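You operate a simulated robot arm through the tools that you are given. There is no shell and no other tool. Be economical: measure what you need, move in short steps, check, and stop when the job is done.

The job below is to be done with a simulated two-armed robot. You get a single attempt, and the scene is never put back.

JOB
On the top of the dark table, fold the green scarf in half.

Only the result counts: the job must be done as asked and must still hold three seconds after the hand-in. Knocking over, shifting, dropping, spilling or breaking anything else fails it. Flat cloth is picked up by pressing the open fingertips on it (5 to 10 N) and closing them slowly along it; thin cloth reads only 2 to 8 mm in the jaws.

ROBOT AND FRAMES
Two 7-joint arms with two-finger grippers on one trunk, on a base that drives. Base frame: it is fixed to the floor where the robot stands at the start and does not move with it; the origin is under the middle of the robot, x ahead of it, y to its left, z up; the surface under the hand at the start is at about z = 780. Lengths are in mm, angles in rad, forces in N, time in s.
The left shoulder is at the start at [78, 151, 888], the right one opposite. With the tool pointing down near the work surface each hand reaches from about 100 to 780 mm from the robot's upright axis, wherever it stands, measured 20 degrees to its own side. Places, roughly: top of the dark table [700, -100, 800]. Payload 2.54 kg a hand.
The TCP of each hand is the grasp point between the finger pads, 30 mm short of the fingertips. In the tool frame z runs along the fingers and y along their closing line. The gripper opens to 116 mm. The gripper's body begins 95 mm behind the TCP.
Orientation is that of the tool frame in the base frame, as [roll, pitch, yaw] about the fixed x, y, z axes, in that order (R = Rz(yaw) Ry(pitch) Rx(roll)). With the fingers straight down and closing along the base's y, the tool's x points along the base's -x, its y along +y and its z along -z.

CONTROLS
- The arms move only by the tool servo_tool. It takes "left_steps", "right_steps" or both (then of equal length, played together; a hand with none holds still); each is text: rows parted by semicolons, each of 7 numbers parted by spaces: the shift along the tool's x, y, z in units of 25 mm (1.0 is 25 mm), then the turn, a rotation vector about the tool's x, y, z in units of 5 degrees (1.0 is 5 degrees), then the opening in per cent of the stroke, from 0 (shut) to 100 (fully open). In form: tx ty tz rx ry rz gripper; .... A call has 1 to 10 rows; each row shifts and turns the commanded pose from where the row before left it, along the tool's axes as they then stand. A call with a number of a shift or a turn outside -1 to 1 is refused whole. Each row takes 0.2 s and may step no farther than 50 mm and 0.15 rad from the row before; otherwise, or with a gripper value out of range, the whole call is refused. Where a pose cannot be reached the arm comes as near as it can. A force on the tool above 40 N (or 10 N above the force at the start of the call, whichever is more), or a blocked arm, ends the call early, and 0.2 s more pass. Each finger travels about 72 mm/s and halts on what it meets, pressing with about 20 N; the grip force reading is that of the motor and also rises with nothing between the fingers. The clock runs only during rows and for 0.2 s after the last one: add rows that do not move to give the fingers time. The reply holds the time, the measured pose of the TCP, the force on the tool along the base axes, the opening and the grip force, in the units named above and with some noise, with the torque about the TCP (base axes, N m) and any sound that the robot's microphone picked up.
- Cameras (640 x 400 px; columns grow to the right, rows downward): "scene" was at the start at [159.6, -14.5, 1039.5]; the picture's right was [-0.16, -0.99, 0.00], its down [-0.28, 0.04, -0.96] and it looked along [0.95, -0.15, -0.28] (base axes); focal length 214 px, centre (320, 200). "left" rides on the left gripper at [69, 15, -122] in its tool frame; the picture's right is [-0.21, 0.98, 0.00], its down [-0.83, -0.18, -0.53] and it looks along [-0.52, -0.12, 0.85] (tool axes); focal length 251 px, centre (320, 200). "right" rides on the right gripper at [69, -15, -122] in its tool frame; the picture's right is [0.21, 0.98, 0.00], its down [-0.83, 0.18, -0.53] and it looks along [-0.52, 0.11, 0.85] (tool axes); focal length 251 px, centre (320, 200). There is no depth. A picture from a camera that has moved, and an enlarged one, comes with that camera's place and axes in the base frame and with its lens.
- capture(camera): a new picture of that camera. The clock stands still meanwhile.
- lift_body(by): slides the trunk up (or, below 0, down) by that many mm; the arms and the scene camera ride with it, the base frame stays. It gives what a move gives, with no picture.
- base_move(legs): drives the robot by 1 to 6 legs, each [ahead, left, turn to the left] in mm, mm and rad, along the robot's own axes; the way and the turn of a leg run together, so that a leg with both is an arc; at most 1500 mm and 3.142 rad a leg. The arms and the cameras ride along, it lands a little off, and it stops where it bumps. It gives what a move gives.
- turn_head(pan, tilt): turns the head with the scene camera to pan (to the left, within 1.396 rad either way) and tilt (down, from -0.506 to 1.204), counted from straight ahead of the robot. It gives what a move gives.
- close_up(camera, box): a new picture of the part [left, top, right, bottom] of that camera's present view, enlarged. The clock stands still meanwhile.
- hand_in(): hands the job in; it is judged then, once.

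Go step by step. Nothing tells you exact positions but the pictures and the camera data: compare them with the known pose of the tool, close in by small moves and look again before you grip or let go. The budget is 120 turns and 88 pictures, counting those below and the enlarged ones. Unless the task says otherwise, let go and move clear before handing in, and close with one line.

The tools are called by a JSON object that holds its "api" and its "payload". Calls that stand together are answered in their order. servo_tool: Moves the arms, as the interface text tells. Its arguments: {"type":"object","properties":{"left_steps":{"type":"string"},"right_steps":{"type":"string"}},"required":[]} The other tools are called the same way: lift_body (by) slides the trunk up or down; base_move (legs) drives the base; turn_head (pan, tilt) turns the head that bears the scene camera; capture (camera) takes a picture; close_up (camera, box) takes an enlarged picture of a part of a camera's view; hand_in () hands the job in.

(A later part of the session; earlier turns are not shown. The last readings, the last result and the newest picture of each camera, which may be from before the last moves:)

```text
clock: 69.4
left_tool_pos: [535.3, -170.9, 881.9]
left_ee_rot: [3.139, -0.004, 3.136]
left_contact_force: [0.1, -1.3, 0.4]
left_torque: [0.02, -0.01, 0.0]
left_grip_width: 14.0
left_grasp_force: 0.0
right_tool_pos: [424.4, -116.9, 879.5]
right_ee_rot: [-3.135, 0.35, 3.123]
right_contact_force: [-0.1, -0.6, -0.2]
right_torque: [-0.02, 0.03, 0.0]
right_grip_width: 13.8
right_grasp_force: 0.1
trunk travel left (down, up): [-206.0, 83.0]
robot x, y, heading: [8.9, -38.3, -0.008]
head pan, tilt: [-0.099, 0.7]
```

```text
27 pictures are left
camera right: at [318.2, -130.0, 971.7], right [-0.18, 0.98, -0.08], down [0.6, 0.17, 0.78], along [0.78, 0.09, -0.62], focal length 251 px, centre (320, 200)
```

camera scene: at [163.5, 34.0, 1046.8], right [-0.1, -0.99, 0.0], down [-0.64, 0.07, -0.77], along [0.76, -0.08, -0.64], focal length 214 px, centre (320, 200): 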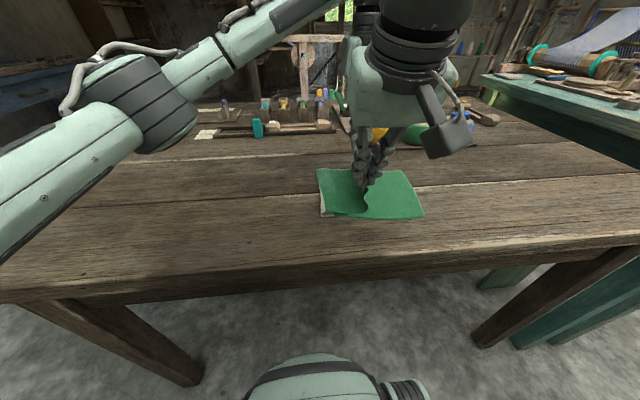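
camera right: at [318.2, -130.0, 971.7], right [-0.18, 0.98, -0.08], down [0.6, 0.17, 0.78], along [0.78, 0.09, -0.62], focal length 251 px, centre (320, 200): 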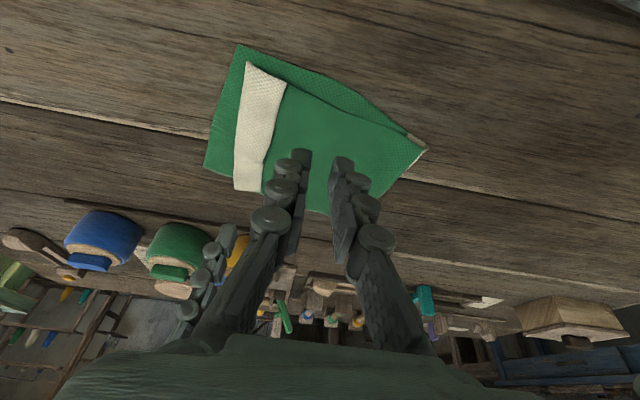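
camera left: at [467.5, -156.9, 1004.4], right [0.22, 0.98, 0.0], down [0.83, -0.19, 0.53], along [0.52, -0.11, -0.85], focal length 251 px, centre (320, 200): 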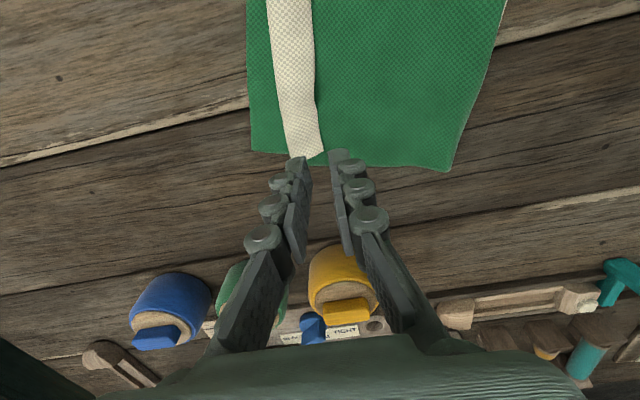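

The layers now meet well except for the flap: the near gap is about 5 mm and the far one 31 mm, and the flap is 32 mm wide. I'll pinch the flap near its free edge with both hands and turn it over to the right.

{"api": "servo_tool", "payload": {"left_steps": "0 -0.1 0.5 0 0 0 12;0 -0.1 0.5 0 0 0 12;0 -0.1 0.5 0 0 0 12;0 -0.1 0.5 0 0 0 12;0 0 0.5 0 0 0 12;0 0 0 0 0 0 12", "right_steps": "0.15 -0.6 0.4 0 0 0 12;0.15 -0.6 0.4 0 0 0 12;0.15 -0.6 0.4 0 0 0 12;0.15 -0.2 0.4 0 0 0 12;0.15 0 0.4 0 0 0 12;0 0 0 0 0 0 12"}}

{"api": "close_up", "payload": {"camera": "left", "box": [220, 40, 460, 190]}}

{"api": "close_up", "payload": {"camera": "right", "box": [200, 40, 440, 190]}}

```text
clock: 70.8
left_tool_pos: [534.2, -181.4, 819.7]
left_ee_rot: [3.138, -0.005, 3.136]
left_contact_force: [0.7, 0.2, -0.6]
left_torque: [-0.01, 0.01, 0.04]
left_grip_width: 13.5
left_grasp_force: 0.0
right_tool_pos: [423.8, -167.5, 826.3]
right_ee_rot: [-3.137, 0.349, 3.121]
right_contact_force: [0.4, 0.4, 0.7]
right_torque: [0.05, 0.0, 0.0]
right_grip_width: 14.0
right_grasp_force: 0.0
trunk travel left (down, up): [-206.0, 83.0]
robot x, y, heading: [12.6, -37.1, -0.011]
head pan, tilt: [-0.099, 0.7]
```

```text
2.67 times, centred on (340, 115) of left
camera zoom: at [466.2, -167.3, 941.8], right [0.22, 0.98, 0.0], down [0.83, -0.19, 0.53], along [0.52, -0.12, -0.85], focal length 670 px, centre (267, 427)
```

zoom: 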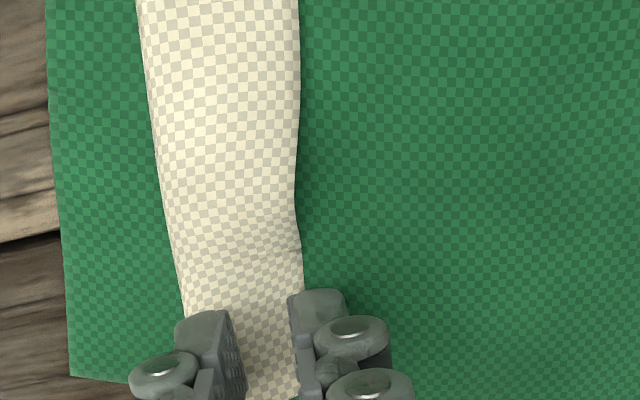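

```text
2.67 times, centred on (320, 115) of right
camera zoom: at [316.4, -180.3, 917.4], right [-0.18, 0.98, -0.08], down [0.6, 0.17, 0.78], along [0.78, 0.1, -0.62], focal length 670 px, centre (320, 427)
```

zoom: 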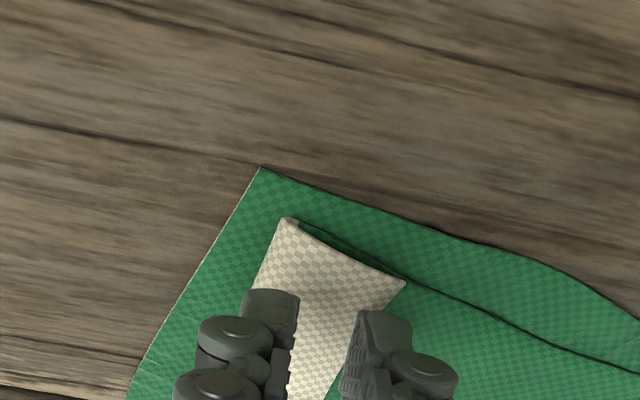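

{"api": "servo_tool", "payload": {"left_steps": "0 -0.16 0.1 0 0 0 12;0 0 0.1 0 0 0 12;0 0 0.1 0 0 0 12;0 0 0.06 0 0 0 12;0 0 0 0 0 0 12", "right_steps": "0.05 -0.12 0.138 0 0 0 12;0.05 0 0.138 0 0 0 12;0.05 0 0.138 0 0 0 12;0.034 0 0.094 0 0 0 12;0 0 0 0 0 0 12"}}

```text
clock: 72.0
left_tool_pos: [534.3, -185.6, 812.3]
left_ee_rot: [3.139, -0.003, 3.137]
left_contact_force: [2.1, -0.2, 6.9]
left_torque: [0.07, -0.08, 0.0]
left_grip_width: 14.0
left_grasp_force: 0.2
right_tool_pos: [423.2, -171.0, 813.6]
right_ee_rot: [-3.137, 0.353, 3.121]
right_contact_force: [-1.6, -0.5, 8.6]
right_torque: [0.05, 0.03, -0.01]
right_grip_width: 13.9
right_grasp_force: 0.1
trunk travel left (down, up): [-206.0, 83.0]
robot x, y, heading: [8.5, -38.9, -0.009]
head pan, tilt: [-0.099, 0.7]
```

Contact is 7 to 9 N on both hands. I close slowly.

{"api": "servo_tool", "payload": {"left_steps": "0 0 0.02 0 0 0 11;0 0 0 0 0 0 10;0 0 0 0 0 0 8.5;0 0 0 0 0 0 7;0 0 0 0 0 0 5.5;0 0 0 0 0 0 4;0 0 0 0 0 0 2;0 0 0 0 0 0 0;0 0 0 0 0 0 0", "right_steps": "0 0 0 0 0 0 11;0 0 0 0 0 0 10;0 0 0 0 0 0 8.5;0 0 0 0 0 0 7;0 0 0 0 0 0 5.5;0 0 0 0 0 0 4;0 0 0 0 0 0 2;0 0 0 0 0 0 0;0 0 0 0 0 0 0"}}

{"api": "close_up", "payload": {"camera": "left", "box": [220, 40, 460, 190]}}

{"api": "close_up", "payload": {"camera": "right", "box": [200, 40, 440, 190]}}

```text
clock: 74.0
left_tool_pos: [534.9, -187.8, 811.9]
left_ee_rot: [3.137, -0.003, 3.136]
left_contact_force: [-1.2, 0.6, 5.3]
left_torque: [0.0, 0.03, -0.03]
left_grip_width: 0.1
left_grasp_force: 20.1
right_tool_pos: [424.2, -170.9, 811.8]
right_ee_rot: [-3.134, 0.348, 3.123]
right_contact_force: [-0.4, 0.1, 3.0]
right_torque: [-0.01, 0.01, -0.01]
right_grip_width: 0.3
right_grasp_force: 20.0
trunk travel left (down, up): [-206.0, 83.0]
robot x, y, heading: [9.9, -39.0, -0.003]
head pan, tilt: [-0.099, 0.7]
```

```text
2.67 times, centred on (340, 115) of left
camera zoom: at [466.6, -172.1, 932.4], right [0.22, 0.98, 0.0], down [0.83, -0.19, 0.53], along [0.52, -0.11, -0.85], focal length 670 px, centre (267, 427)
```

zoom: 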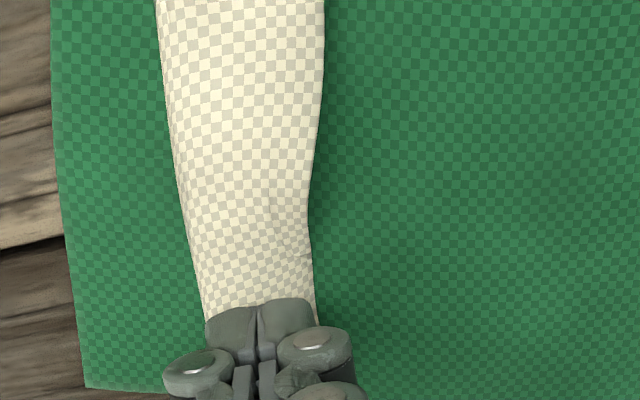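

```text
2.67 times, centred on (320, 115) of right
camera zoom: at [316.2, -183.8, 904.0], right [-0.18, 0.98, -0.08], down [0.6, 0.17, 0.78], along [0.78, 0.09, -0.62], focal length 670 px, centre (320, 427)
```

zoom: 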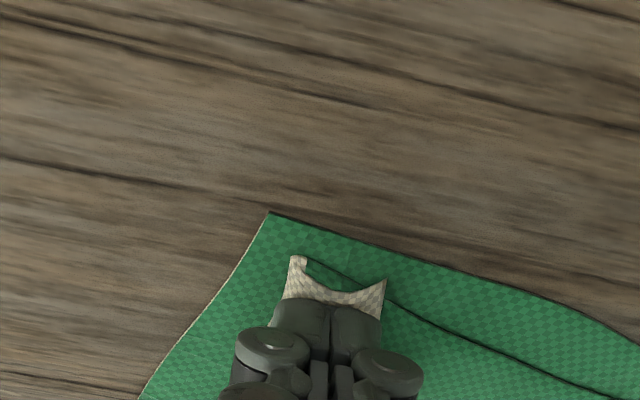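

Both closed empty; the opening was too small to buckle the cloth. I retry with a wider opening and a firmer press, as worked before.

{"api": "servo_tool", "payload": {"left_steps": "0 0 -0.3 0 0 0 0;0 0 0 0 0 0 24;0 0 0 0 0 0 24;0 0 0.2 0 0 0 24;0 0 0.14 0 0 0 24;0 0 0.04 0 0 0 24;0 0 0 0 0 0 24", "right_steps": "-0.1 0 -0.28 0 0 0 0;0 0 0 0 0 0 24;0 0 0 0 0 0 24;0.068 0 0.188 0 0 0 24;0.05 0 0.14 0 0 0 24;0.014 0 0.038 0 0 0 24;0 0 0 0 0 0 24"}}

```text
clock: 75.6
left_tool_pos: [533.9, -185.2, 811.9]
left_ee_rot: [3.139, 0.001, 3.135]
left_contact_force: [2.9, 1.6, 20.7]
left_torque: [0.17, -0.07, 0.01]
left_grip_width: 28.7
left_grasp_force: 3.6
right_tool_pos: [423.2, -170.0, 812.4]
right_ee_rot: [-3.135, 0.352, 3.121]
right_contact_force: [0.8, 2.3, 8.8]
right_torque: [0.2, 0.0, 0.0]
right_grip_width: 27.4
right_grasp_force: 3.5
trunk travel left (down, up): [-206.0, 83.0]
robot x, y, heading: [14.5, -38.4, -0.004]
head pan, tilt: [-0.099, 0.7]
```

{"api": "servo_tool", "payload": {"left_steps": "0 0 -0.03 0 0 0 24;0 0 0 0 0 0 22;0 0 0 0 0 0 20;0 0 0 0 0 0 18;0 0 0 0 0 0 16;0 0 0 0 0 0 14;0 0 0 0 0 0 12", "right_steps": "0 0 0.02 0 0 0 24;0 0 0 0 0 0 22;0 0 0 0 0 0 20;0 0 0 0 0 0 18;0 0 0 0 0 0 16;0 0 0 0 0 0 14;0 0 0 0 0 0 12"}}

{"api": "servo_tool", "payload": {"left_steps": "0 0 0 0 0 0 10;0 0 0 0 0 0 8;0 0 0 0 0 0 6;0 0 0 0 0 0 4;0 0 0 0 0 0 2;0 0 0 0 0 0 0;0 0 0 0 0 0 0", "right_steps": "0 0 0 0 0 0 10;0 0 0 0 0 0 8;0 0 0 0 0 0 6;0 0 0 0 0 0 4;0 0 0 0 0 0 2;0 0 0 0 0 0 0;0 0 0 0 0 0 0"}}

{"api": "close_up", "payload": {"camera": "left", "box": [220, 40, 460, 190]}}

{"api": "close_up", "payload": {"camera": "right", "box": [200, 40, 440, 190]}}

```text
clock: 77.2
left_tool_pos: [532.7, -186.6, 812.4]
left_ee_rot: [3.142, -0.003, 3.134]
left_contact_force: [-0.2, 1.7, 21.1]
left_torque: [0.12, 0.1, -0.06]
left_grip_width: 14.9
left_grasp_force: 1.1
right_tool_pos: [422.2, -171.8, 812.5]
right_ee_rot: [-3.134, 0.354, 3.122]
right_contact_force: [1.4, -4.0, 21.1]
right_torque: [-0.18, -0.08, -0.01]
right_grip_width: 14.3
right_grasp_force: 3.5
trunk travel left (down, up): [-206.0, 83.0]
robot x, y, heading: [13.7, -40.0, -0.004]
head pan, tilt: [-0.099, 0.7]
```

```text
clock: 78.8
left_tool_pos: [533.5, -184.3, 810.3]
left_ee_rot: [3.138, 0.001, 3.138]
left_contact_force: [-3.5, 0.5, 6.8]
left_torque: [0.01, 0.05, 0.0]
left_grip_width: 0.0
left_grasp_force: 20.2
right_tool_pos: [422.2, -169.3, 813.9]
right_ee_rot: [-3.137, 0.352, 3.125]
right_contact_force: [-0.5, 1.7, 25.5]
right_torque: [0.2, 0.02, 0.01]
right_grip_width: 4.4
right_grasp_force: 19.9
trunk travel left (down, up): [-206.0, 83.0]
robot x, y, heading: [11.5, -36.2, -0.011]
head pan, tilt: [-0.099, 0.7]
```

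```text
2.67 times, centred on (340, 115) of left
camera zoom: at [464.8, -170.9, 932.1], right [0.22, 0.98, 0.0], down [0.83, -0.19, 0.53], along [0.52, -0.11, -0.85], focal length 670 px, centre (267, 427)
```

zoom: 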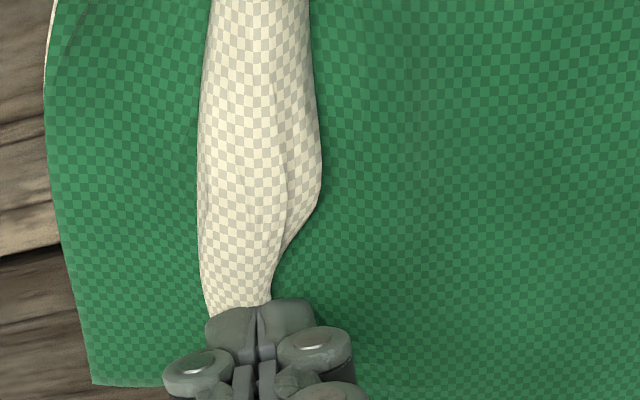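

```text
2.67 times, centred on (320, 115) of right
camera zoom: at [314.9, -182.9, 902.6], right [-0.18, 0.98, -0.08], down [0.59, 0.17, 0.79], along [0.78, 0.1, -0.61], focal length 670 px, centre (320, 427)
```

zoom: 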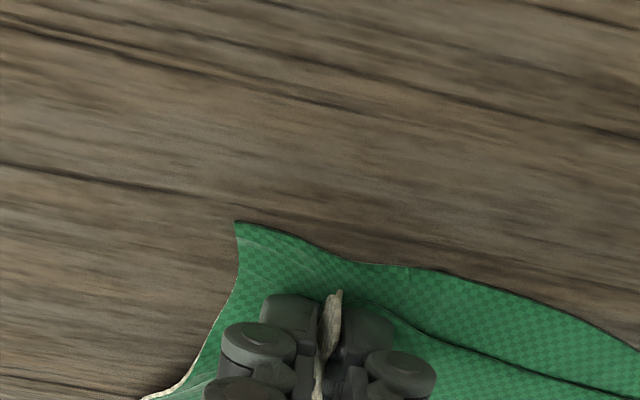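

The right hand has the flap, perhaps with some of the bottom layer, and the left missed. I raise the left clear and lift the right a little to see what it holds.

{"api": "servo_tool", "payload": {"left_steps": "0 0 -0.5 0 0 0 0;0 0 -0.5 0 0 0 0;0 0 -0.5 0 0 0 0;0 0 0 0 0 0 0", "right_steps": "0 0 0 0 0 0 0;-0.137 0 -0.376 0 0 0 0;-0.137 0 -0.376 0 0 0 0;0 0 0 0 0 0 0"}}

{"api": "capture", "payload": {"camera": "left"}}

{"api": "close_up", "payload": {"camera": "scene", "box": [240, 140, 440, 265]}}

```text
clock: 79.8
left_tool_pos: [534.2, -188.4, 848.9]
left_ee_rot: [3.139, -0.005, 3.136]
left_contact_force: [1.0, -0.1, -0.1]
left_torque: [0.06, -0.01, 0.0]
left_grip_width: 0.0
left_grasp_force: 19.9
right_tool_pos: [425.5, -170.4, 830.3]
right_ee_rot: [-3.136, 0.348, 3.12]
right_contact_force: [-0.4, -0.2, -0.2]
right_torque: [0.03, 0.0, 0.04]
right_grip_width: 3.5
right_grasp_force: 20.2
trunk travel left (down, up): [-206.0, 83.0]
robot x, y, heading: [10.1, -40.5, -0.01]
head pan, tilt: [-0.099, 0.7]
```

```text
20 pictures are left
camera left: at [466.1, -172.7, 969.6], right [0.22, 0.98, 0.0], down [0.83, -0.19, 0.53], along [0.52, -0.11, -0.85], focal length 251 px, centre (320, 200)
```

left: 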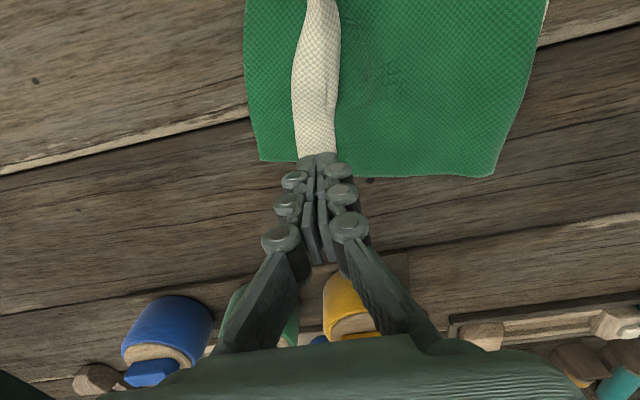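

```text
3.20 times, centred on (340, 202) of scene
camera zoom: at [163.1, -48.4, 1082.7], right [-0.11, -0.99, 0.0], down [-0.64, 0.07, -0.77], along [0.76, -0.08, -0.64], focal length 686 px, centre (256, 192)
```

zoom: 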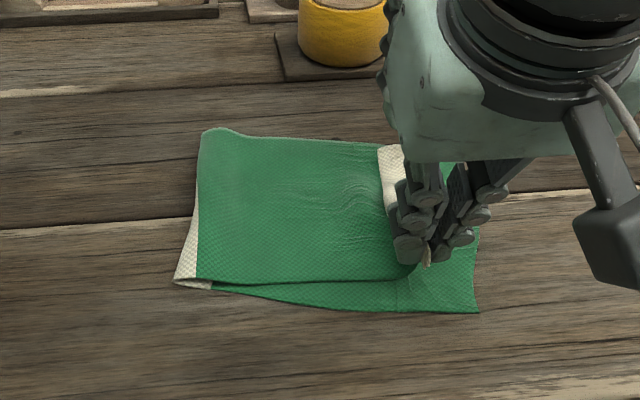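

The bottom layer stays down, so the right hand holds only the flap. I lift it, swing it past the right end so it leans outward, and let go quickly so it drops open.

{"api": "servo_tool", "payload": {"right_steps": "-0.12 0 -0.34 0 0 0 0;-0.12 -0.3 -0.34 0 0 0 0;-0.12 -0.4 -0.34 0 0 0 0;0 -0.5 0 0 0 0 0;0 -0.5 0 0 0 0 0;0 -0.3 0 0 0 0 0;0 0 0 0 0 0 0"}}

{"api": "close_up", "payload": {"camera": "scene", "box": [240, 140, 440, 265]}}

```text
clock: 81.4
left_tool_pos: [535.0, -187.5, 847.3]
left_ee_rot: [3.139, -0.004, 3.134]
left_contact_force: [-0.2, -0.4, 0.5]
left_torque: [0.0, 0.01, 0.0]
left_grip_width: 0.2
left_grasp_force: 20.4
right_tool_pos: [421.5, -221.1, 857.2]
right_ee_rot: [-3.137, 0.35, 3.122]
right_contact_force: [0.3, 0.9, -0.1]
right_torque: [0.02, -0.01, 0.04]
right_grip_width: 3.6
right_grasp_force: 19.9
trunk travel left (down, up): [-206.0, 83.0]
robot x, y, heading: [9.3, -42.1, -0.006]
head pan, tilt: [-0.099, 0.7]
```

```text
3.20 times, centred on (340, 202) of scene
camera zoom: at [163.2, -48.4, 1082.7], right [-0.11, -0.99, 0.0], down [-0.64, 0.07, -0.76], along [0.76, -0.08, -0.64], focal length 686 px, centre (256, 192)
```

zoom: 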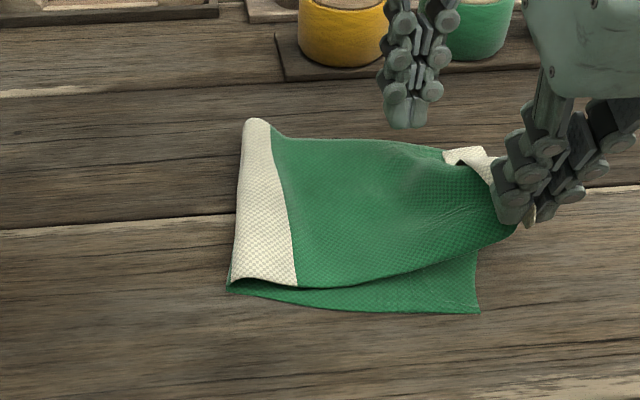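

The pull rolled the crease right again to about y −61. I raise and swing back to restore it, keeping the left hand out of the way.

{"api": "servo_tool", "payload": {"left_steps": "0 0 -0.8 0 0 0 0;0 0 -0.8 0 0 0 0;0 0 -0.8 0 0 0 0;0 0 -0.8 0 0 0 0;0 0 0 0 0 0 0;0 0 0 0 0 0 0;0 0 0 0 0 0 0;0 0 0 0 0 0 0", "right_steps": "-0.2 0.4 -0.56 0 0 0 0;-0.2 0.5 -0.56 0 0 0 0;-0.2 0.6 -0.56 0 0 0 0;-0.08 0.7 -0.22 0 0 0 0;0 0.8 0 0 0 0 0;0 0.8 0 0 0 0 0;0 0.8 0 0 0 0 0;0 0.8 0 0 0 0 0"}}

{"api": "close_up", "payload": {"camera": "scene", "box": [240, 140, 440, 265]}}

```text
clock: 83.2
left_tool_pos: [536.9, -187.4, 927.9]
left_ee_rot: [3.139, -0.004, 3.136]
left_contact_force: [0.0, -0.6, 0.4]
left_torque: [0.0, -0.06, -0.01]
left_grip_width: 0.1
left_grasp_force: 20.2
right_tool_pos: [422.7, -96.0, 907.3]
right_ee_rot: [-3.136, 0.35, 3.118]
right_contact_force: [-0.4, -1.0, 0.3]
right_torque: [0.0, -0.02, 0.04]
right_grip_width: 3.8
right_grasp_force: 20.1
right hand out of reach, approached as far as the arm can: row 8
trunk travel left (down, up): [-206.0, 83.0]
robot x, y, heading: [9.6, -39.7, -0.004]
head pan, tilt: [-0.099, 0.7]
```

```text
3.20 times, centred on (340, 202) of scene
camera zoom: at [162.6, -48.4, 1082.9], right [-0.11, -0.99, 0.0], down [-0.64, 0.07, -0.77], along [0.76, -0.08, -0.64], focal length 686 px, centre (256, 192)
```

zoom: 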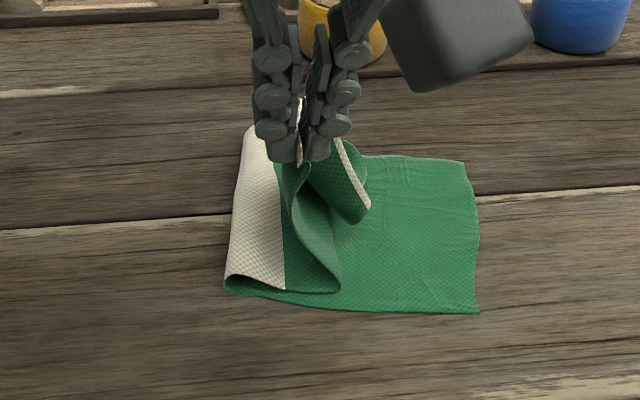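

New plan: a cleaner way is to unfold the scarf again, then pinch it along its middle line with both hands, lift it so both halves hang together, and lay them down. First I carry the held corner back left to open it.

{"api": "base_move", "payload": {"legs": [[0, 150, 0]]}}

{"api": "lift_body", "payload": {"by": -30}}

{"api": "base_move", "payload": {"legs": [[0, 112, 0]]}}

{"api": "lift_body", "payload": {"by": -35}}

{"api": "capture", "payload": {"camera": "scene"}}

```text
clock: 85.3
left_tool_pos: [536.9, -40.3, 926.8]
left_ee_rot: [3.138, -0.005, 3.132]
left_contact_force: [0.3, -0.4, 0.5]
left_torque: [-0.04, -0.01, 0.0]
left_grip_width: 0.2
left_grasp_force: 19.3
right_tool_pos: [424.8, 50.9, 906.9]
right_ee_rot: [-3.135, 0.348, 3.12]
right_contact_force: [0.8, -0.7, 0.4]
right_torque: [-0.02, 0.02, 0.04]
right_grip_width: 3.6
right_grasp_force: 20.2
trunk travel left (down, up): [-206.0, 83.0]
robot x, y, heading: [15.3, 108.3, -0.006]
head pan, tilt: [-0.099, 0.7]
```

```text
clock: 86.0
left_tool_pos: [537.2, -39.9, 896.3]
left_ee_rot: [3.136, -0.003, 3.134]
left_contact_force: [-1.0, 0.4, 0.3]
left_torque: [0.02, 0.0, 0.04]
left_grip_width: 0.1
left_grasp_force: 19.4
right_tool_pos: [425.3, 48.9, 877.3]
right_ee_rot: [-3.137, 0.35, 3.118]
right_contact_force: [-1.1, -0.4, 0.8]
right_torque: [-0.01, -0.01, 0.04]
right_grip_width: 3.9
right_grasp_force: 19.9
trunk travel left (down, up): [-176.0, 113.0]
robot x, y, heading: [12.7, 109.2, -0.01]
head pan, tilt: [-0.099, 0.7]
```

```text
clock: 87.8
left_tool_pos: [537.5, 70.1, 897.8]
left_ee_rot: [3.138, -0.007, 3.133]
left_contact_force: [0.1, 0.3, 0.3]
left_torque: [-0.02, 0.0, 0.01]
left_grip_width: 0.0
left_grasp_force: 20.1
right_tool_pos: [426.6, 161.2, 876.6]
right_ee_rot: [-3.136, 0.349, 3.119]
right_contact_force: [0.0, -0.2, -0.3]
right_torque: [0.02, -0.01, -0.01]
right_grip_width: 3.6
right_grasp_force: 19.8
trunk travel left (down, up): [-176.0, 113.0]
robot x, y, heading: [12.5, 217.8, -0.011]
head pan, tilt: [-0.099, 0.7]
```

```text
clock: 88.6
left_tool_pos: [538.3, 69.0, 861.9]
left_ee_rot: [3.138, -0.002, 3.133]
left_contact_force: [0.1, -0.5, 0.0]
left_torque: [0.01, -0.04, -0.02]
left_grip_width: 0.0
left_grasp_force: 20.1
right_tool_pos: [426.5, 161.0, 843.4]
right_ee_rot: [-3.136, 0.35, 3.118]
right_contact_force: [-0.9, 0.3, -0.5]
right_torque: [-0.01, 0.02, 0.05]
right_grip_width: 3.3
right_grasp_force: 19.9
trunk travel left (down, up): [-141.0, 148.0]
robot x, y, heading: [13.1, 223.0, -0.01]
head pan, tilt: [-0.099, 0.7]
```

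```text
16 pictures are left
camera scene: at [165.2, 210.6, 1017.9], right [-0.11, -0.99, 0.0], down [-0.64, 0.07, -0.77], along [0.76, -0.08, -0.64], focal length 214 px, centre (320, 200)
```

scene: 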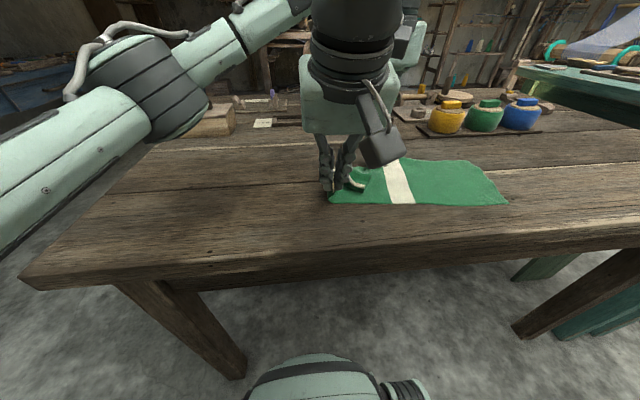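

The scarf is unfolded again, lying from about y −134 to 190 or so. The mid-line coincides with the left edge of the middle white stripe. I release the corner and move over that line.

{"api": "servo_tool", "payload": {"right_steps": "0.1 0.2 0.28 0 0 0 0;0.1 0.2 0.28 0 0 0 0;0.08 0.2 0.22 0 0 0 0;0 0 0 0 0 0 15;0 0 0 0 0 0 30;0 0 0 0 0 0 60;0 0 0 0 0 0 60;-0.27 0 -0.75 0 0 0 60;-0.27 0 -0.75 0 0 0 40;-0.27 0 -0.75 0 0 0 28"}}

{"api": "base_move", "payload": {"legs": [[0, -110, 0]]}}

{"api": "capture", "payload": {"camera": "right"}}

```text
clock: 90.8
left_tool_pos: [537.9, 71.3, 861.2]
left_ee_rot: [3.138, -0.005, 3.132]
left_contact_force: [-0.5, -0.3, 0.1]
left_torque: [0.02, 0.0, -0.03]
left_grip_width: 0.1
left_grasp_force: 20.3
right_tool_pos: [430.4, 163.6, 892.1]
right_ee_rot: [3.141, 0.351, 3.113]
right_contact_force: [1.1, 0.4, -0.2]
right_torque: [0.01, -0.01, -0.01]
right_grip_width: 32.6
right_grasp_force: 0.2
right hand out of reach, approached as far as the arm can: row 2, 3
trunk travel left (down, up): [-141.0, 148.0]
robot x, y, heading: [16.0, 222.8, -0.008]
head pan, tilt: [-0.099, 0.7]
```

```text
clock: 92.5
left_tool_pos: [536.2, -39.3, 861.6]
left_ee_rot: [3.138, -0.007, 3.132]
left_contact_force: [-0.6, 0.5, 0.2]
left_torque: [0.04, -0.02, -0.02]
left_grip_width: 0.0
left_grasp_force: 20.1
right_tool_pos: [429.3, 54.6, 892.2]
right_ee_rot: [3.142, 0.351, 3.112]
right_contact_force: [0.1, 0.2, 0.5]
right_torque: [0.04, 0.0, 0.01]
right_grip_width: 32.6
right_grasp_force: 0.1
trunk travel left (down, up): [-141.0, 148.0]
robot x, y, heading: [13.7, 107.5, -0.01]
head pan, tilt: [-0.099, 0.7]
```

```text
15 pictures are left
camera right: at [321.9, 41.6, 983.1], right [-0.17, 0.98, -0.07], down [0.6, 0.16, 0.79], along [0.78, 0.09, -0.62], focal length 251 px, centre (320, 200)
```

right: 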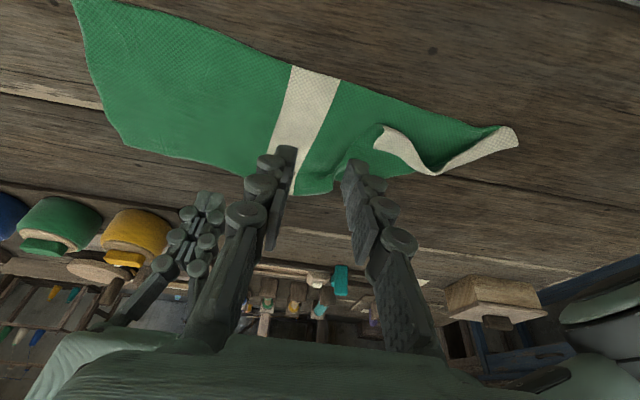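

The left end is crumpled at the far corner, but it will hang loose. The mid-line runs from about (420,60) to (570,35), so I bring both hands over it, low.

{"api": "servo_tool", "payload": {"left_steps": "-0.085 0.4 0.18 0 0 0 28;-0.085 0.4 0.18 0 0 0 28;-0.085 0.4 0.18 0 0 0 28;-0.085 0.4 0.18 0 0 0 28;-0.085 0.4 0.18 0 0 0 28;-0.085 0.4 0.18 0 0 0 28;-0.085 0.4 0.18 0 0 0 28;-0.085 0.37 0.18 0 0 0 28;0 0 0 0 0 0 28", "right_steps": "0.13 0.022 0.315 0 0 0 28;0.13 0.022 0.315 0 0 0 28;0.13 0.022 0.315 0 0 0 28;0.13 0.022 0.315 0 0 0 28;0.13 0.022 0.315 0 0 0 28;0.13 0.022 0.315 0 0 0 28;0.13 0.022 0.315 0 0 0 28;0.13 0.022 0.315 0 0 0 28;0 0 0 0 0 0 28"}}

{"api": "capture", "payload": {"camera": "left"}}

{"api": "capture", "payload": {"camera": "right"}}

```text
clock: 94.5
left_tool_pos: [553.5, 38.3, 827.1]
left_ee_rot: [3.138, -0.003, 3.132]
left_contact_force: [-0.8, -0.2, -0.2]
left_torque: [0.0, -0.03, -0.03]
left_grip_width: 32.5
left_grasp_force: 0.1
right_tool_pos: [431.4, 55.2, 830.6]
right_ee_rot: [-3.141, 0.352, 3.111]
right_contact_force: [-0.4, -0.1, 0.9]
right_torque: [-0.01, 0.0, 0.05]
right_grip_width: 32.6
right_grasp_force: 0.2
right hand out of reach, approached as far as the arm can: row 7
trunk travel left (down, up): [-141.0, 148.0]
robot x, y, heading: [12.9, 109.9, -0.012]
head pan, tilt: [-0.099, 0.7]
```

```text
14 pictures are left
camera left: at [484.7, 54.3, 947.7], right [0.22, 0.97, 0.0], down [0.83, -0.19, 0.53], along [0.52, -0.12, -0.85], focal length 251 px, centre (320, 200)
```

left: 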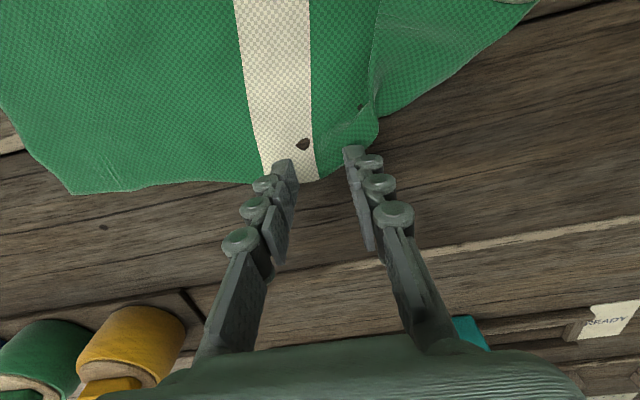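

```text
13 pictures are left
camera right: at [322.8, 42.4, 921.9], right [-0.17, 0.98, -0.07], down [0.6, 0.16, 0.79], along [0.78, 0.09, -0.61], focal length 251 px, centre (320, 200)
```

right: 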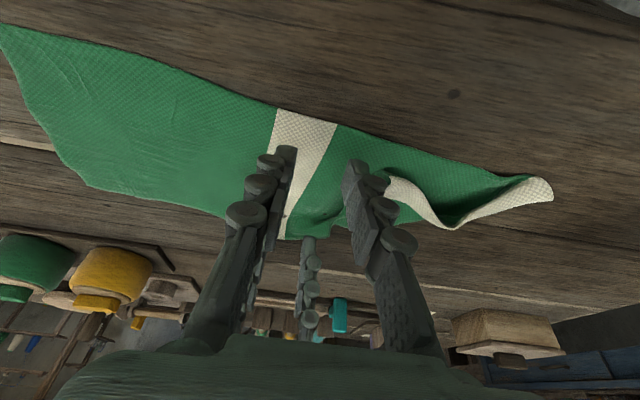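

Both hands are on the mid-line, though the right is at its inward reach limit. I shift the hands right and the base left by the same amount to give it room.

{"api": "servo_tool", "payload": {"left_steps": "0 -0.6 0 0 0 0 28;0 -0.6 0 0 0 0 28;0 0 0 0 0 0 28", "right_steps": "0.15 -0.6 0 0 0 0 28;0 -0.6 0 0 0 0 28;0 0 0 0 0 0 28"}}

{"api": "base_move", "payload": {"legs": [[0, 30, 0]]}}

```text
clock: 95.3
left_tool_pos: [554.2, 8.6, 826.5]
left_ee_rot: [3.139, -0.002, 3.132]
left_contact_force: [-0.4, -0.5, -0.3]
left_torque: [0.01, 0.01, -0.02]
left_grip_width: 32.5
left_grasp_force: 0.0
right_tool_pos: [426.4, 23.8, 828.6]
right_ee_rot: [-3.141, 0.352, 3.112]
right_contact_force: [0.2, 0.3, -0.3]
right_torque: [-0.01, 0.01, 0.02]
right_grip_width: 32.4
right_grasp_force: 0.1
trunk travel left (down, up): [-141.0, 148.0]
robot x, y, heading: [14.8, 114.5, -0.013]
head pan, tilt: [-0.099, 0.7]
```

```text
clock: 96.2
left_tool_pos: [553.1, 38.7, 826.2]
left_ee_rot: [3.138, -0.005, 3.13]
left_contact_force: [-0.3, 0.3, -0.8]
left_torque: [-0.01, -0.01, -0.02]
left_grip_width: 32.5
left_grasp_force: 0.0
right_tool_pos: [426.4, 54.2, 829.1]
right_ee_rot: [-3.141, 0.352, 3.114]
right_contact_force: [-0.2, -0.7, -0.6]
right_torque: [0.0, 0.02, -0.01]
right_grip_width: 32.5
right_grasp_force: 0.0
trunk travel left (down, up): [-141.0, 148.0]
robot x, y, heading: [14.3, 144.2, -0.008]
head pan, tilt: [-0.099, 0.7]
```

{"api": "servo_tool", "payload": {"left_steps": "0 0 0.2 0 0 0 28;0 0 0.16 0 0 0 28;0 0 0.1 0 0 0 28;0 0 0.08 0 0 0 28;0 0 0 0 0 0 28", "right_steps": "0.07 0.12 0.2 0 0 0 28;0.06 0 0.16 0 0 0 28;0.05 0 0.13 0 0 0 28;0.034 0 0.094 0 0 0 28;0 0 0 0 0 0 28"}}

```text
clock: 97.5
left_tool_pos: [553.1, 39.3, 813.8]
left_ee_rot: [3.138, -0.005, 3.132]
left_contact_force: [0.1, -0.5, 0.9]
left_torque: [-0.02, 0.0, -0.02]
left_grip_width: 32.5
left_grasp_force: 0.0
right_tool_pos: [426.3, 56.8, 813.5]
right_ee_rot: [3.14, 0.352, 3.112]
right_contact_force: [0.4, -0.8, 4.6]
right_torque: [0.0, 0.02, -0.07]
right_grip_width: 32.5
right_grasp_force: 0.0
trunk travel left (down, up): [-141.0, 148.0]
robot x, y, heading: [16.2, 136.7, -0.012]
head pan, tilt: [-0.099, 0.7]
```

{"api": "servo_tool", "payload": {"left_steps": "0 0 0.08 0 0 0 28;0 0 0.06 0 0 0 28;0 0 0.04 0 0 0 28;0 0 0 0 0 0 28", "right_steps": "0.014 0 0.038 0 0 0 28;0 0 0 0 0 0 28;0 0 0 0 0 0 28;0 0 0 0 0 0 28"}}

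```text
clock: 98.5
left_tool_pos: [552.4, 39.9, 810.9]
left_ee_rot: [3.141, -0.001, 3.134]
left_contact_force: [2.3, -0.8, 20.9]
left_torque: [-0.05, 0.01, 0.04]
left_grip_width: 32.7
left_grasp_force: 3.4
right_tool_pos: [425.4, 56.7, 813.7]
right_ee_rot: [3.142, 0.352, 3.113]
right_contact_force: [2.2, -0.3, 8.0]
right_torque: [-0.02, -0.05, -0.03]
right_grip_width: 33.0
right_grasp_force: 0.2
trunk travel left (down, up): [-141.0, 148.0]
robot x, y, heading: [16.4, 141.2, -0.015]
head pan, tilt: [-0.099, 0.7]
```

{"api": "servo_tool", "payload": {"left_steps": "0 0 -0.035 0 0 0 27;0 0 0 0 0 0 25;0 0 0 0 0 0 23;0 0 0 0 0 0 21;0 0 0 0 0 0 19;0 0 0 0 0 0 17;0 0 0 0 0 0 15;0 0 0 0 0 0 13", "right_steps": "0.005 0 0.015 0 0 0 27;0 0 0 0 0 0 25;0 0 0 0 0 0 23;0 0 0 0 0 0 21;0 0 0 0 0 0 19;0 0 0 0 0 0 17;0 0 0 0 0 0 15;0 0 0 0 0 0 13"}}

{"api": "servo_tool", "payload": {"left_steps": "0 0 0 0 0 0 11;0 0 0 0 0 0 9;0 0 0 0 0 0 7;0 0 0 0 0 0 5;0 0 0 0 0 0 3;0 0 0 0 0 0 1;0 0 0 0 0 0 0;0 0 0 0 0 0 0", "right_steps": "0 0 0 0 0 0 11;0 0 0 0 0 0 9;0 0 0 0 0 0 7;0 0 0 0 0 0 5;0 0 0 0 0 0 3;0 0 0 0 0 0 1;0 0 0 0 0 0 0;0 0 0 0 0 0 0"}}

```text
clock: 100.2
left_tool_pos: [552.2, 39.0, 810.4]
left_ee_rot: [3.137, -0.003, 3.131]
left_contact_force: [-1.0, 0.7, 12.0]
left_torque: [0.11, 0.11, 0.01]
left_grip_width: 14.6
left_grasp_force: 0.1
right_tool_pos: [424.2, 56.3, 812.7]
right_ee_rot: [3.141, 0.353, 3.114]
right_contact_force: [-1.8, -1.7, 11.7]
right_torque: [-0.13, 0.01, -0.02]
right_grip_width: 15.5
right_grasp_force: 0.2
trunk travel left (down, up): [-141.0, 148.0]
robot x, y, heading: [13.8, 141.5, -0.008]
head pan, tilt: [-0.099, 0.7]
```

```text
clock: 102.0
left_tool_pos: [552.1, 39.1, 809.3]
left_ee_rot: [3.139, -0.003, 3.133]
left_contact_force: [-1.3, 0.1, 4.1]
left_torque: [0.01, 0.02, 0.01]
left_grip_width: 2.6
left_grasp_force: 16.8
right_tool_pos: [425.1, 58.3, 812.3]
right_ee_rot: [3.142, 0.35, 3.112]
right_contact_force: [0.7, 0.3, 1.5]
right_torque: [0.05, 0.01, 0.02]
right_grip_width: 3.3
right_grasp_force: 23.6
trunk travel left (down, up): [-141.0, 148.0]
robot x, y, heading: [15.7, 137.1, -0.006]
head pan, tilt: [-0.099, 0.7]
```

Both hands hold the mid-line, at 2.6 and 3.3 mm. I lift straight up until both halves hang.

{"api": "lift_body", "payload": {"by": 60}}

{"api": "lift_body", "payload": {"by": 85}}

{"api": "servo_tool", "payload": {"left_steps": "0 0 -0.5 0 0 0 0;0 0 -0.5 0 0 0 0;0 0 -0.5 0 0 0 0;0 0 -0.5 0 0 0 0;0 0 -0.5 0 0 0 0;0 0 0 0 0 0 0", "right_steps": "-0.171 0 -0.47 0 0 0 0;-0.171 0 -0.47 0 0 0 0;-0.171 0 -0.47 0 0 0 0;-0.171 0 -0.47 0 0 0 0;-0.171 0 -0.47 0 0 0 0;0 0 0 0 0 0 0"}}

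{"api": "capture", "payload": {"camera": "scene"}}

```text
clock: 103.0
left_tool_pos: [552.9, 39.2, 869.1]
left_ee_rot: [3.139, -0.005, 3.133]
left_contact_force: [0.5, 0.3, -0.7]
left_torque: [0.02, -0.02, -0.01]
left_grip_width: 3.0
left_grasp_force: 17.4
right_tool_pos: [426.6, 57.6, 871.3]
right_ee_rot: [-3.14, 0.352, 3.111]
right_contact_force: [0.6, -0.2, 1.3]
right_torque: [0.03, -0.01, -0.02]
right_grip_width: 1.3
right_grasp_force: 17.1
trunk travel left (down, up): [-201.0, 88.0]
robot x, y, heading: [15.1, 139.2, -0.009]
head pan, tilt: [-0.099, 0.7]
```

```text
clock: 104.3
left_tool_pos: [554.0, 39.2, 953.8]
left_ee_rot: [3.138, -0.005, 3.13]
left_contact_force: [0.1, 0.5, 1.8]
left_torque: [0.19, 0.04, -0.01]
left_grip_width: 1.6
left_grasp_force: 16.8
right_tool_pos: [425.4, 56.3, 956.5]
right_ee_rot: [3.141, 0.349, 3.112]
right_contact_force: [-0.2, -1.3, 1.8]
right_torque: [0.02, 0.03, 0.01]
right_grip_width: 2.0
right_grasp_force: 21.8
trunk travel left (down, up): [-286.0, 3.0]
robot x, y, heading: [13.3, 139.6, -0.012]
head pan, tilt: [-0.099, 0.7]
```

```text
clock: 105.7
left_tool_pos: [554.9, 40.9, 1016.7]
left_ee_rot: [3.14, -0.005, 3.133]
left_contact_force: [0.9, -1.7, 0.7]
left_torque: [0.21, 0.07, 0.03]
left_grip_width: 1.8
left_grasp_force: 16.3
right_tool_pos: [427.1, 56.9, 1018.9]
right_ee_rot: [-3.139, 0.351, 3.113]
right_contact_force: [-0.4, -0.7, 1.4]
right_torque: [0.0, 0.01, -0.01]
right_grip_width: 1.2
right_grasp_force: 17.4
trunk travel left (down, up): [-286.0, 3.0]
robot x, y, heading: [12.1, 140.1, -0.011]
head pan, tilt: [-0.099, 0.7]
```

```text
12 pictures are left
camera scene: at [164.7, 131.0, 1162.7], right [-0.11, -0.99, 0.0], down [-0.64, 0.07, -0.76], along [0.76, -0.08, -0.64], focal length 214 px, centre (320, 200)
```

scene: 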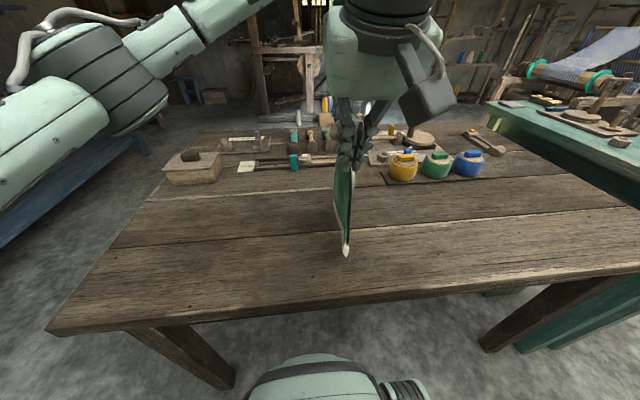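

It hangs folded along the middle. I check the lower ends closely.

{"api": "close_up", "payload": {"camera": "scene", "box": [290, 150, 410, 270]}}

{"api": "capture", "payload": {"camera": "left"}}

```text
3.33 times, centred on (350, 210) of scene
camera zoom: at [164.7, 131.0, 1162.7], right [-0.11, -0.99, 0.0], down [-0.64, 0.07, -0.76], along [0.76, -0.08, -0.64], focal length 715 px, centre (220, 167)
```

zoom: 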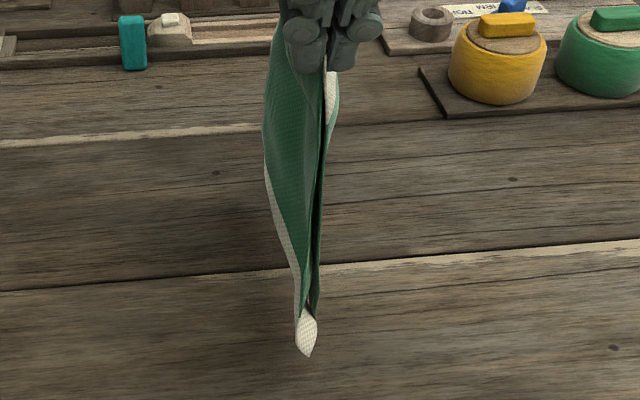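

```text
10 pictures are left
camera left: at [486.0, 55.1, 1138.3], right [0.22, 0.97, 0.0], down [0.83, -0.19, 0.53], along [0.52, -0.12, -0.85], focal length 251 px, centre (320, 200)
```

left: 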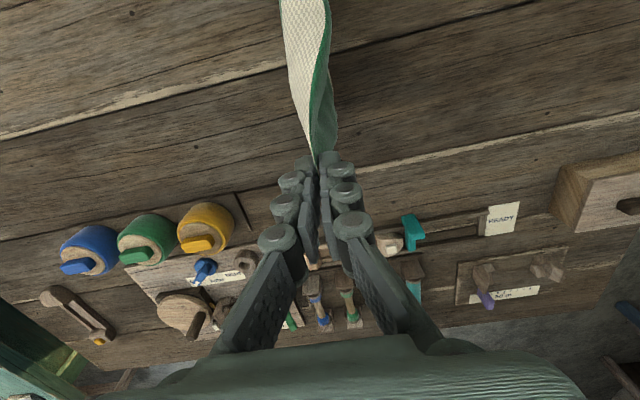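

Both halves hang together nicely. Now I lay them down, moving right and lowering along an arc so the lower ends stay where they touch.

{"api": "lift_body", "payload": {"by": -22}}

{"api": "base_move", "payload": {"legs": [[0, -65, 0]]}}

{"api": "lift_body", "payload": {"by": -32}}

{"api": "base_move", "payload": {"legs": [[0, -45, 0]]}}

{"api": "lift_body", "payload": {"by": -40}}

{"api": "capture", "payload": {"camera": "scene"}}

```text
clock: 106.3
left_tool_pos: [554.3, 40.2, 993.5]
left_ee_rot: [3.136, -0.004, 3.131]
left_contact_force: [-0.2, 0.3, 0.0]
left_torque: [0.14, 0.03, -0.04]
left_grip_width: 2.0
left_grasp_force: 16.2
right_tool_pos: [425.8, 57.5, 997.1]
right_ee_rot: [-3.14, 0.35, 3.114]
right_contact_force: [0.1, -0.4, 0.9]
right_torque: [0.01, 0.02, -0.01]
right_grip_width: 1.4
right_grasp_force: 16.5
trunk travel left (down, up): [-264.0, 25.0]
robot x, y, heading: [13.4, 143.7, -0.013]
head pan, tilt: [-0.099, 0.7]
```

```text
clock: 107.6
left_tool_pos: [554.5, -24.9, 993.9]
left_ee_rot: [3.139, -0.005, 3.132]
left_contact_force: [-0.8, 0.2, -1.9]
left_torque: [-0.04, 0.01, -0.03]
left_grip_width: 4.7
left_grasp_force: 23.0
right_tool_pos: [424.5, -7.7, 997.1]
right_ee_rot: [-3.141, 0.351, 3.112]
right_contact_force: [0.8, -0.3, -0.6]
right_torque: [0.0, -0.01, 0.01]
right_grip_width: 2.6
right_grasp_force: 18.0
trunk travel left (down, up): [-264.0, 25.0]
robot x, y, heading: [12.2, 76.0, -0.009]
head pan, tilt: [-0.099, 0.7]
```

```text
clock: 108.4
left_tool_pos: [552.5, -25.7, 961.6]
left_ee_rot: [3.136, -0.004, 3.133]
left_contact_force: [0.3, -0.4, -0.5]
left_torque: [0.0, -0.02, 0.0]
left_grip_width: 3.5
left_grasp_force: 18.4
right_tool_pos: [425.8, -8.4, 966.0]
right_ee_rot: [3.141, 0.351, 3.112]
right_contact_force: [-0.8, -1.4, 1.5]
right_torque: [0.1, -0.04, 0.03]
right_grip_width: 1.2
right_grasp_force: 16.4
trunk travel left (down, up): [-232.0, 57.0]
robot x, y, heading: [13.2, 74.8, -0.008]
head pan, tilt: [-0.099, 0.7]
```

```text
clock: 109.5
left_tool_pos: [552.1, -70.3, 962.7]
left_ee_rot: [3.136, -0.006, 3.131]
left_contact_force: [0.2, 0.5, -0.5]
left_torque: [0.01, 0.02, -0.02]
left_grip_width: 3.6
left_grasp_force: 17.9
right_tool_pos: [425.6, -54.8, 965.7]
right_ee_rot: [3.141, 0.351, 3.111]
right_contact_force: [0.1, -0.2, -0.1]
right_torque: [-0.01, 0.0, 0.0]
right_grip_width: 2.9
right_grasp_force: 17.7
trunk travel left (down, up): [-232.0, 57.0]
robot x, y, heading: [12.2, 30.6, -0.013]
head pan, tilt: [-0.099, 0.7]
```

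```text
clock: 110.4
left_tool_pos: [552.2, -71.0, 923.5]
left_ee_rot: [3.138, -0.004, 3.13]
left_contact_force: [0.0, -0.1, -1.4]
left_torque: [0.01, 0.02, -0.02]
left_grip_width: 4.4
left_grasp_force: 22.1
right_tool_pos: [424.2, -53.2, 924.9]
right_ee_rot: [-3.14, 0.35, 3.112]
right_contact_force: [0.4, 0.1, -1.9]
right_torque: [0.0, 0.0, -0.02]
right_grip_width: 4.1
right_grasp_force: 20.6
trunk travel left (down, up): [-192.0, 97.0]
robot x, y, heading: [13.1, 30.8, -0.009]
head pan, tilt: [-0.099, 0.7]
```

```text
9 pictures are left
camera scene: at [163.1, 20.6, 1068.9], right [-0.11, -0.99, 0.0], down [-0.64, 0.07, -0.77], along [0.76, -0.09, -0.64], focal length 214 px, centre (320, 200)
```

scene: 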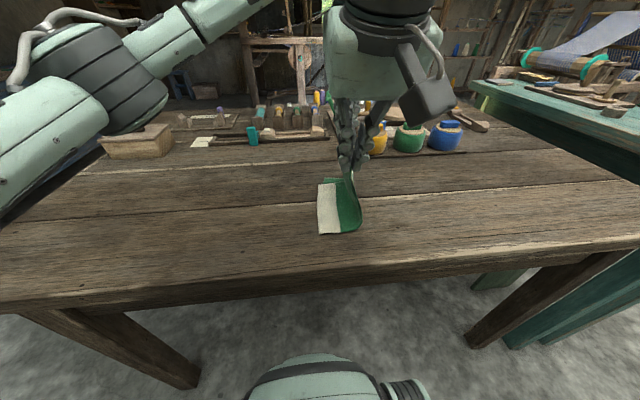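

The white ends are down at y≈−6 and the sheet follows well. I continue laying it down.

{"api": "base_move", "payload": {"legs": [[0, -55, 0]]}}

{"api": "lift_body", "payload": {"by": -35}}

{"api": "base_move", "payload": {"legs": [[0, -45, 0]]}}

{"api": "lift_body", "payload": {"by": -40}}

{"api": "base_move", "payload": {"legs": [[0, -30, 0]]}}

{"api": "lift_body", "payload": {"by": -24}}

{"api": "capture", "payload": {"camera": "scene"}}

```text
clock: 111.6
left_tool_pos: [552.0, -126.0, 920.8]
left_ee_rot: [3.137, -0.005, 3.13]
left_contact_force: [0.1, 0.0, 0.5]
left_torque: [0.0, 0.04, -0.01]
left_grip_width: 1.7
left_grasp_force: 17.2
right_tool_pos: [425.2, -108.9, 923.9]
right_ee_rot: [-3.141, 0.351, 3.112]
right_contact_force: [-0.4, -0.2, -0.3]
right_torque: [0.01, -0.01, 0.0]
right_grip_width: 3.3
right_grasp_force: 18.1
trunk travel left (down, up): [-192.0, 97.0]
robot x, y, heading: [8.6, -23.6, -0.015]
head pan, tilt: [-0.099, 0.7]
```

```text
clock: 112.4
left_tool_pos: [551.9, -125.5, 888.2]
left_ee_rot: [3.139, -0.004, 3.131]
left_contact_force: [-0.1, 0.1, -0.2]
left_torque: [-0.02, 0.03, -0.03]
left_grip_width: 3.6
left_grasp_force: 17.9
right_tool_pos: [424.5, -108.3, 890.7]
right_ee_rot: [3.142, 0.351, 3.112]
right_contact_force: [-0.1, 0.1, -0.5]
right_torque: [-0.01, 0.0, 0.01]
right_grip_width: 3.6
right_grasp_force: 18.5
trunk travel left (down, up): [-157.0, 132.0]
robot x, y, heading: [12.5, -23.5, -0.013]
head pan, tilt: [-0.099, 0.7]
```

```text
clock: 113.5
left_tool_pos: [551.9, -171.3, 886.7]
left_ee_rot: [3.139, -0.004, 3.131]
left_contact_force: [0.3, 0.7, 2.1]
left_torque: [0.02, 0.05, 0.01]
left_grip_width: 1.6
left_grasp_force: 17.9
right_tool_pos: [422.6, -154.4, 890.9]
right_ee_rot: [3.14, 0.351, 3.112]
right_contact_force: [1.2, 0.2, -0.6]
right_torque: [0.08, -0.04, 0.04]
right_grip_width: 1.9
right_grasp_force: 16.6
trunk travel left (down, up): [-157.0, 132.0]
robot x, y, heading: [9.0, -68.8, -0.017]
head pan, tilt: [-0.099, 0.7]
```

```text
clock: 114.3
left_tool_pos: [550.8, -170.1, 847.0]
left_ee_rot: [3.138, -0.005, 3.131]
left_contact_force: [-0.2, 0.7, 2.7]
left_torque: [0.09, 0.07, 0.0]
left_grip_width: 1.6
left_grasp_force: 18.2
right_tool_pos: [423.6, -155.4, 849.7]
right_ee_rot: [-3.139, 0.35, 3.11]
right_contact_force: [0.4, -0.5, -1.0]
right_torque: [-0.19, 0.02, -0.06]
right_grip_width: 2.4
right_grasp_force: 17.9
trunk travel left (down, up): [-117.0, 172.0]
robot x, y, heading: [8.7, -70.5, -0.01]
head pan, tilt: [-0.099, 0.7]
```

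```text
clock: 115.3
left_tool_pos: [551.3, -200.9, 848.5]
left_ee_rot: [3.136, -0.005, 3.129]
left_contact_force: [-0.2, 0.2, 0.4]
left_torque: [-0.02, 0.02, 0.01]
left_grip_width: 2.8
left_grasp_force: 17.5
right_tool_pos: [422.9, -184.5, 850.2]
right_ee_rot: [-3.14, 0.35, 3.111]
right_contact_force: [0.3, 0.6, -2.1]
right_torque: [-0.04, 0.01, 0.03]
right_grip_width: 4.0
right_grasp_force: 23.6
trunk travel left (down, up): [-117.0, 172.0]
robot x, y, heading: [10.2, -95.0, -0.008]
head pan, tilt: [-0.099, 0.7]
```

```text
clock: 116.0
left_tool_pos: [552.2, -200.3, 823.5]
left_ee_rot: [3.138, -0.004, 3.131]
left_contact_force: [0.1, -0.2, 1.9]
left_torque: [0.17, 0.01, -0.03]
left_grip_width: 1.8
left_grasp_force: 16.8
right_tool_pos: [423.4, -184.7, 826.9]
right_ee_rot: [-3.141, 0.351, 3.113]
right_contact_force: [0.8, 1.4, -0.3]
right_torque: [0.18, 0.0, 0.06]
right_grip_width: 1.8
right_grasp_force: 16.7
trunk travel left (down, up): [-93.0, 196.0]
robot x, y, heading: [12.5, -103.4, -0.009]
head pan, tilt: [-0.099, 0.7]
```

```text
8 pictures are left
camera scene: at [161.7, -109.6, 969.9], right [-0.11, -0.99, 0.0], down [-0.64, 0.07, -0.77], along [0.76, -0.08, -0.64], focal length 214 px, centre (320, 200)
```

scene: 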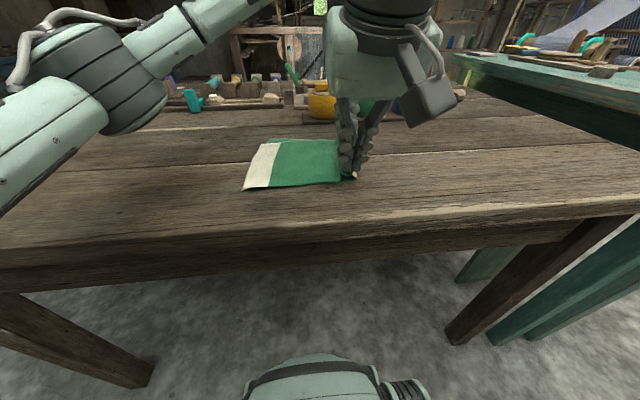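

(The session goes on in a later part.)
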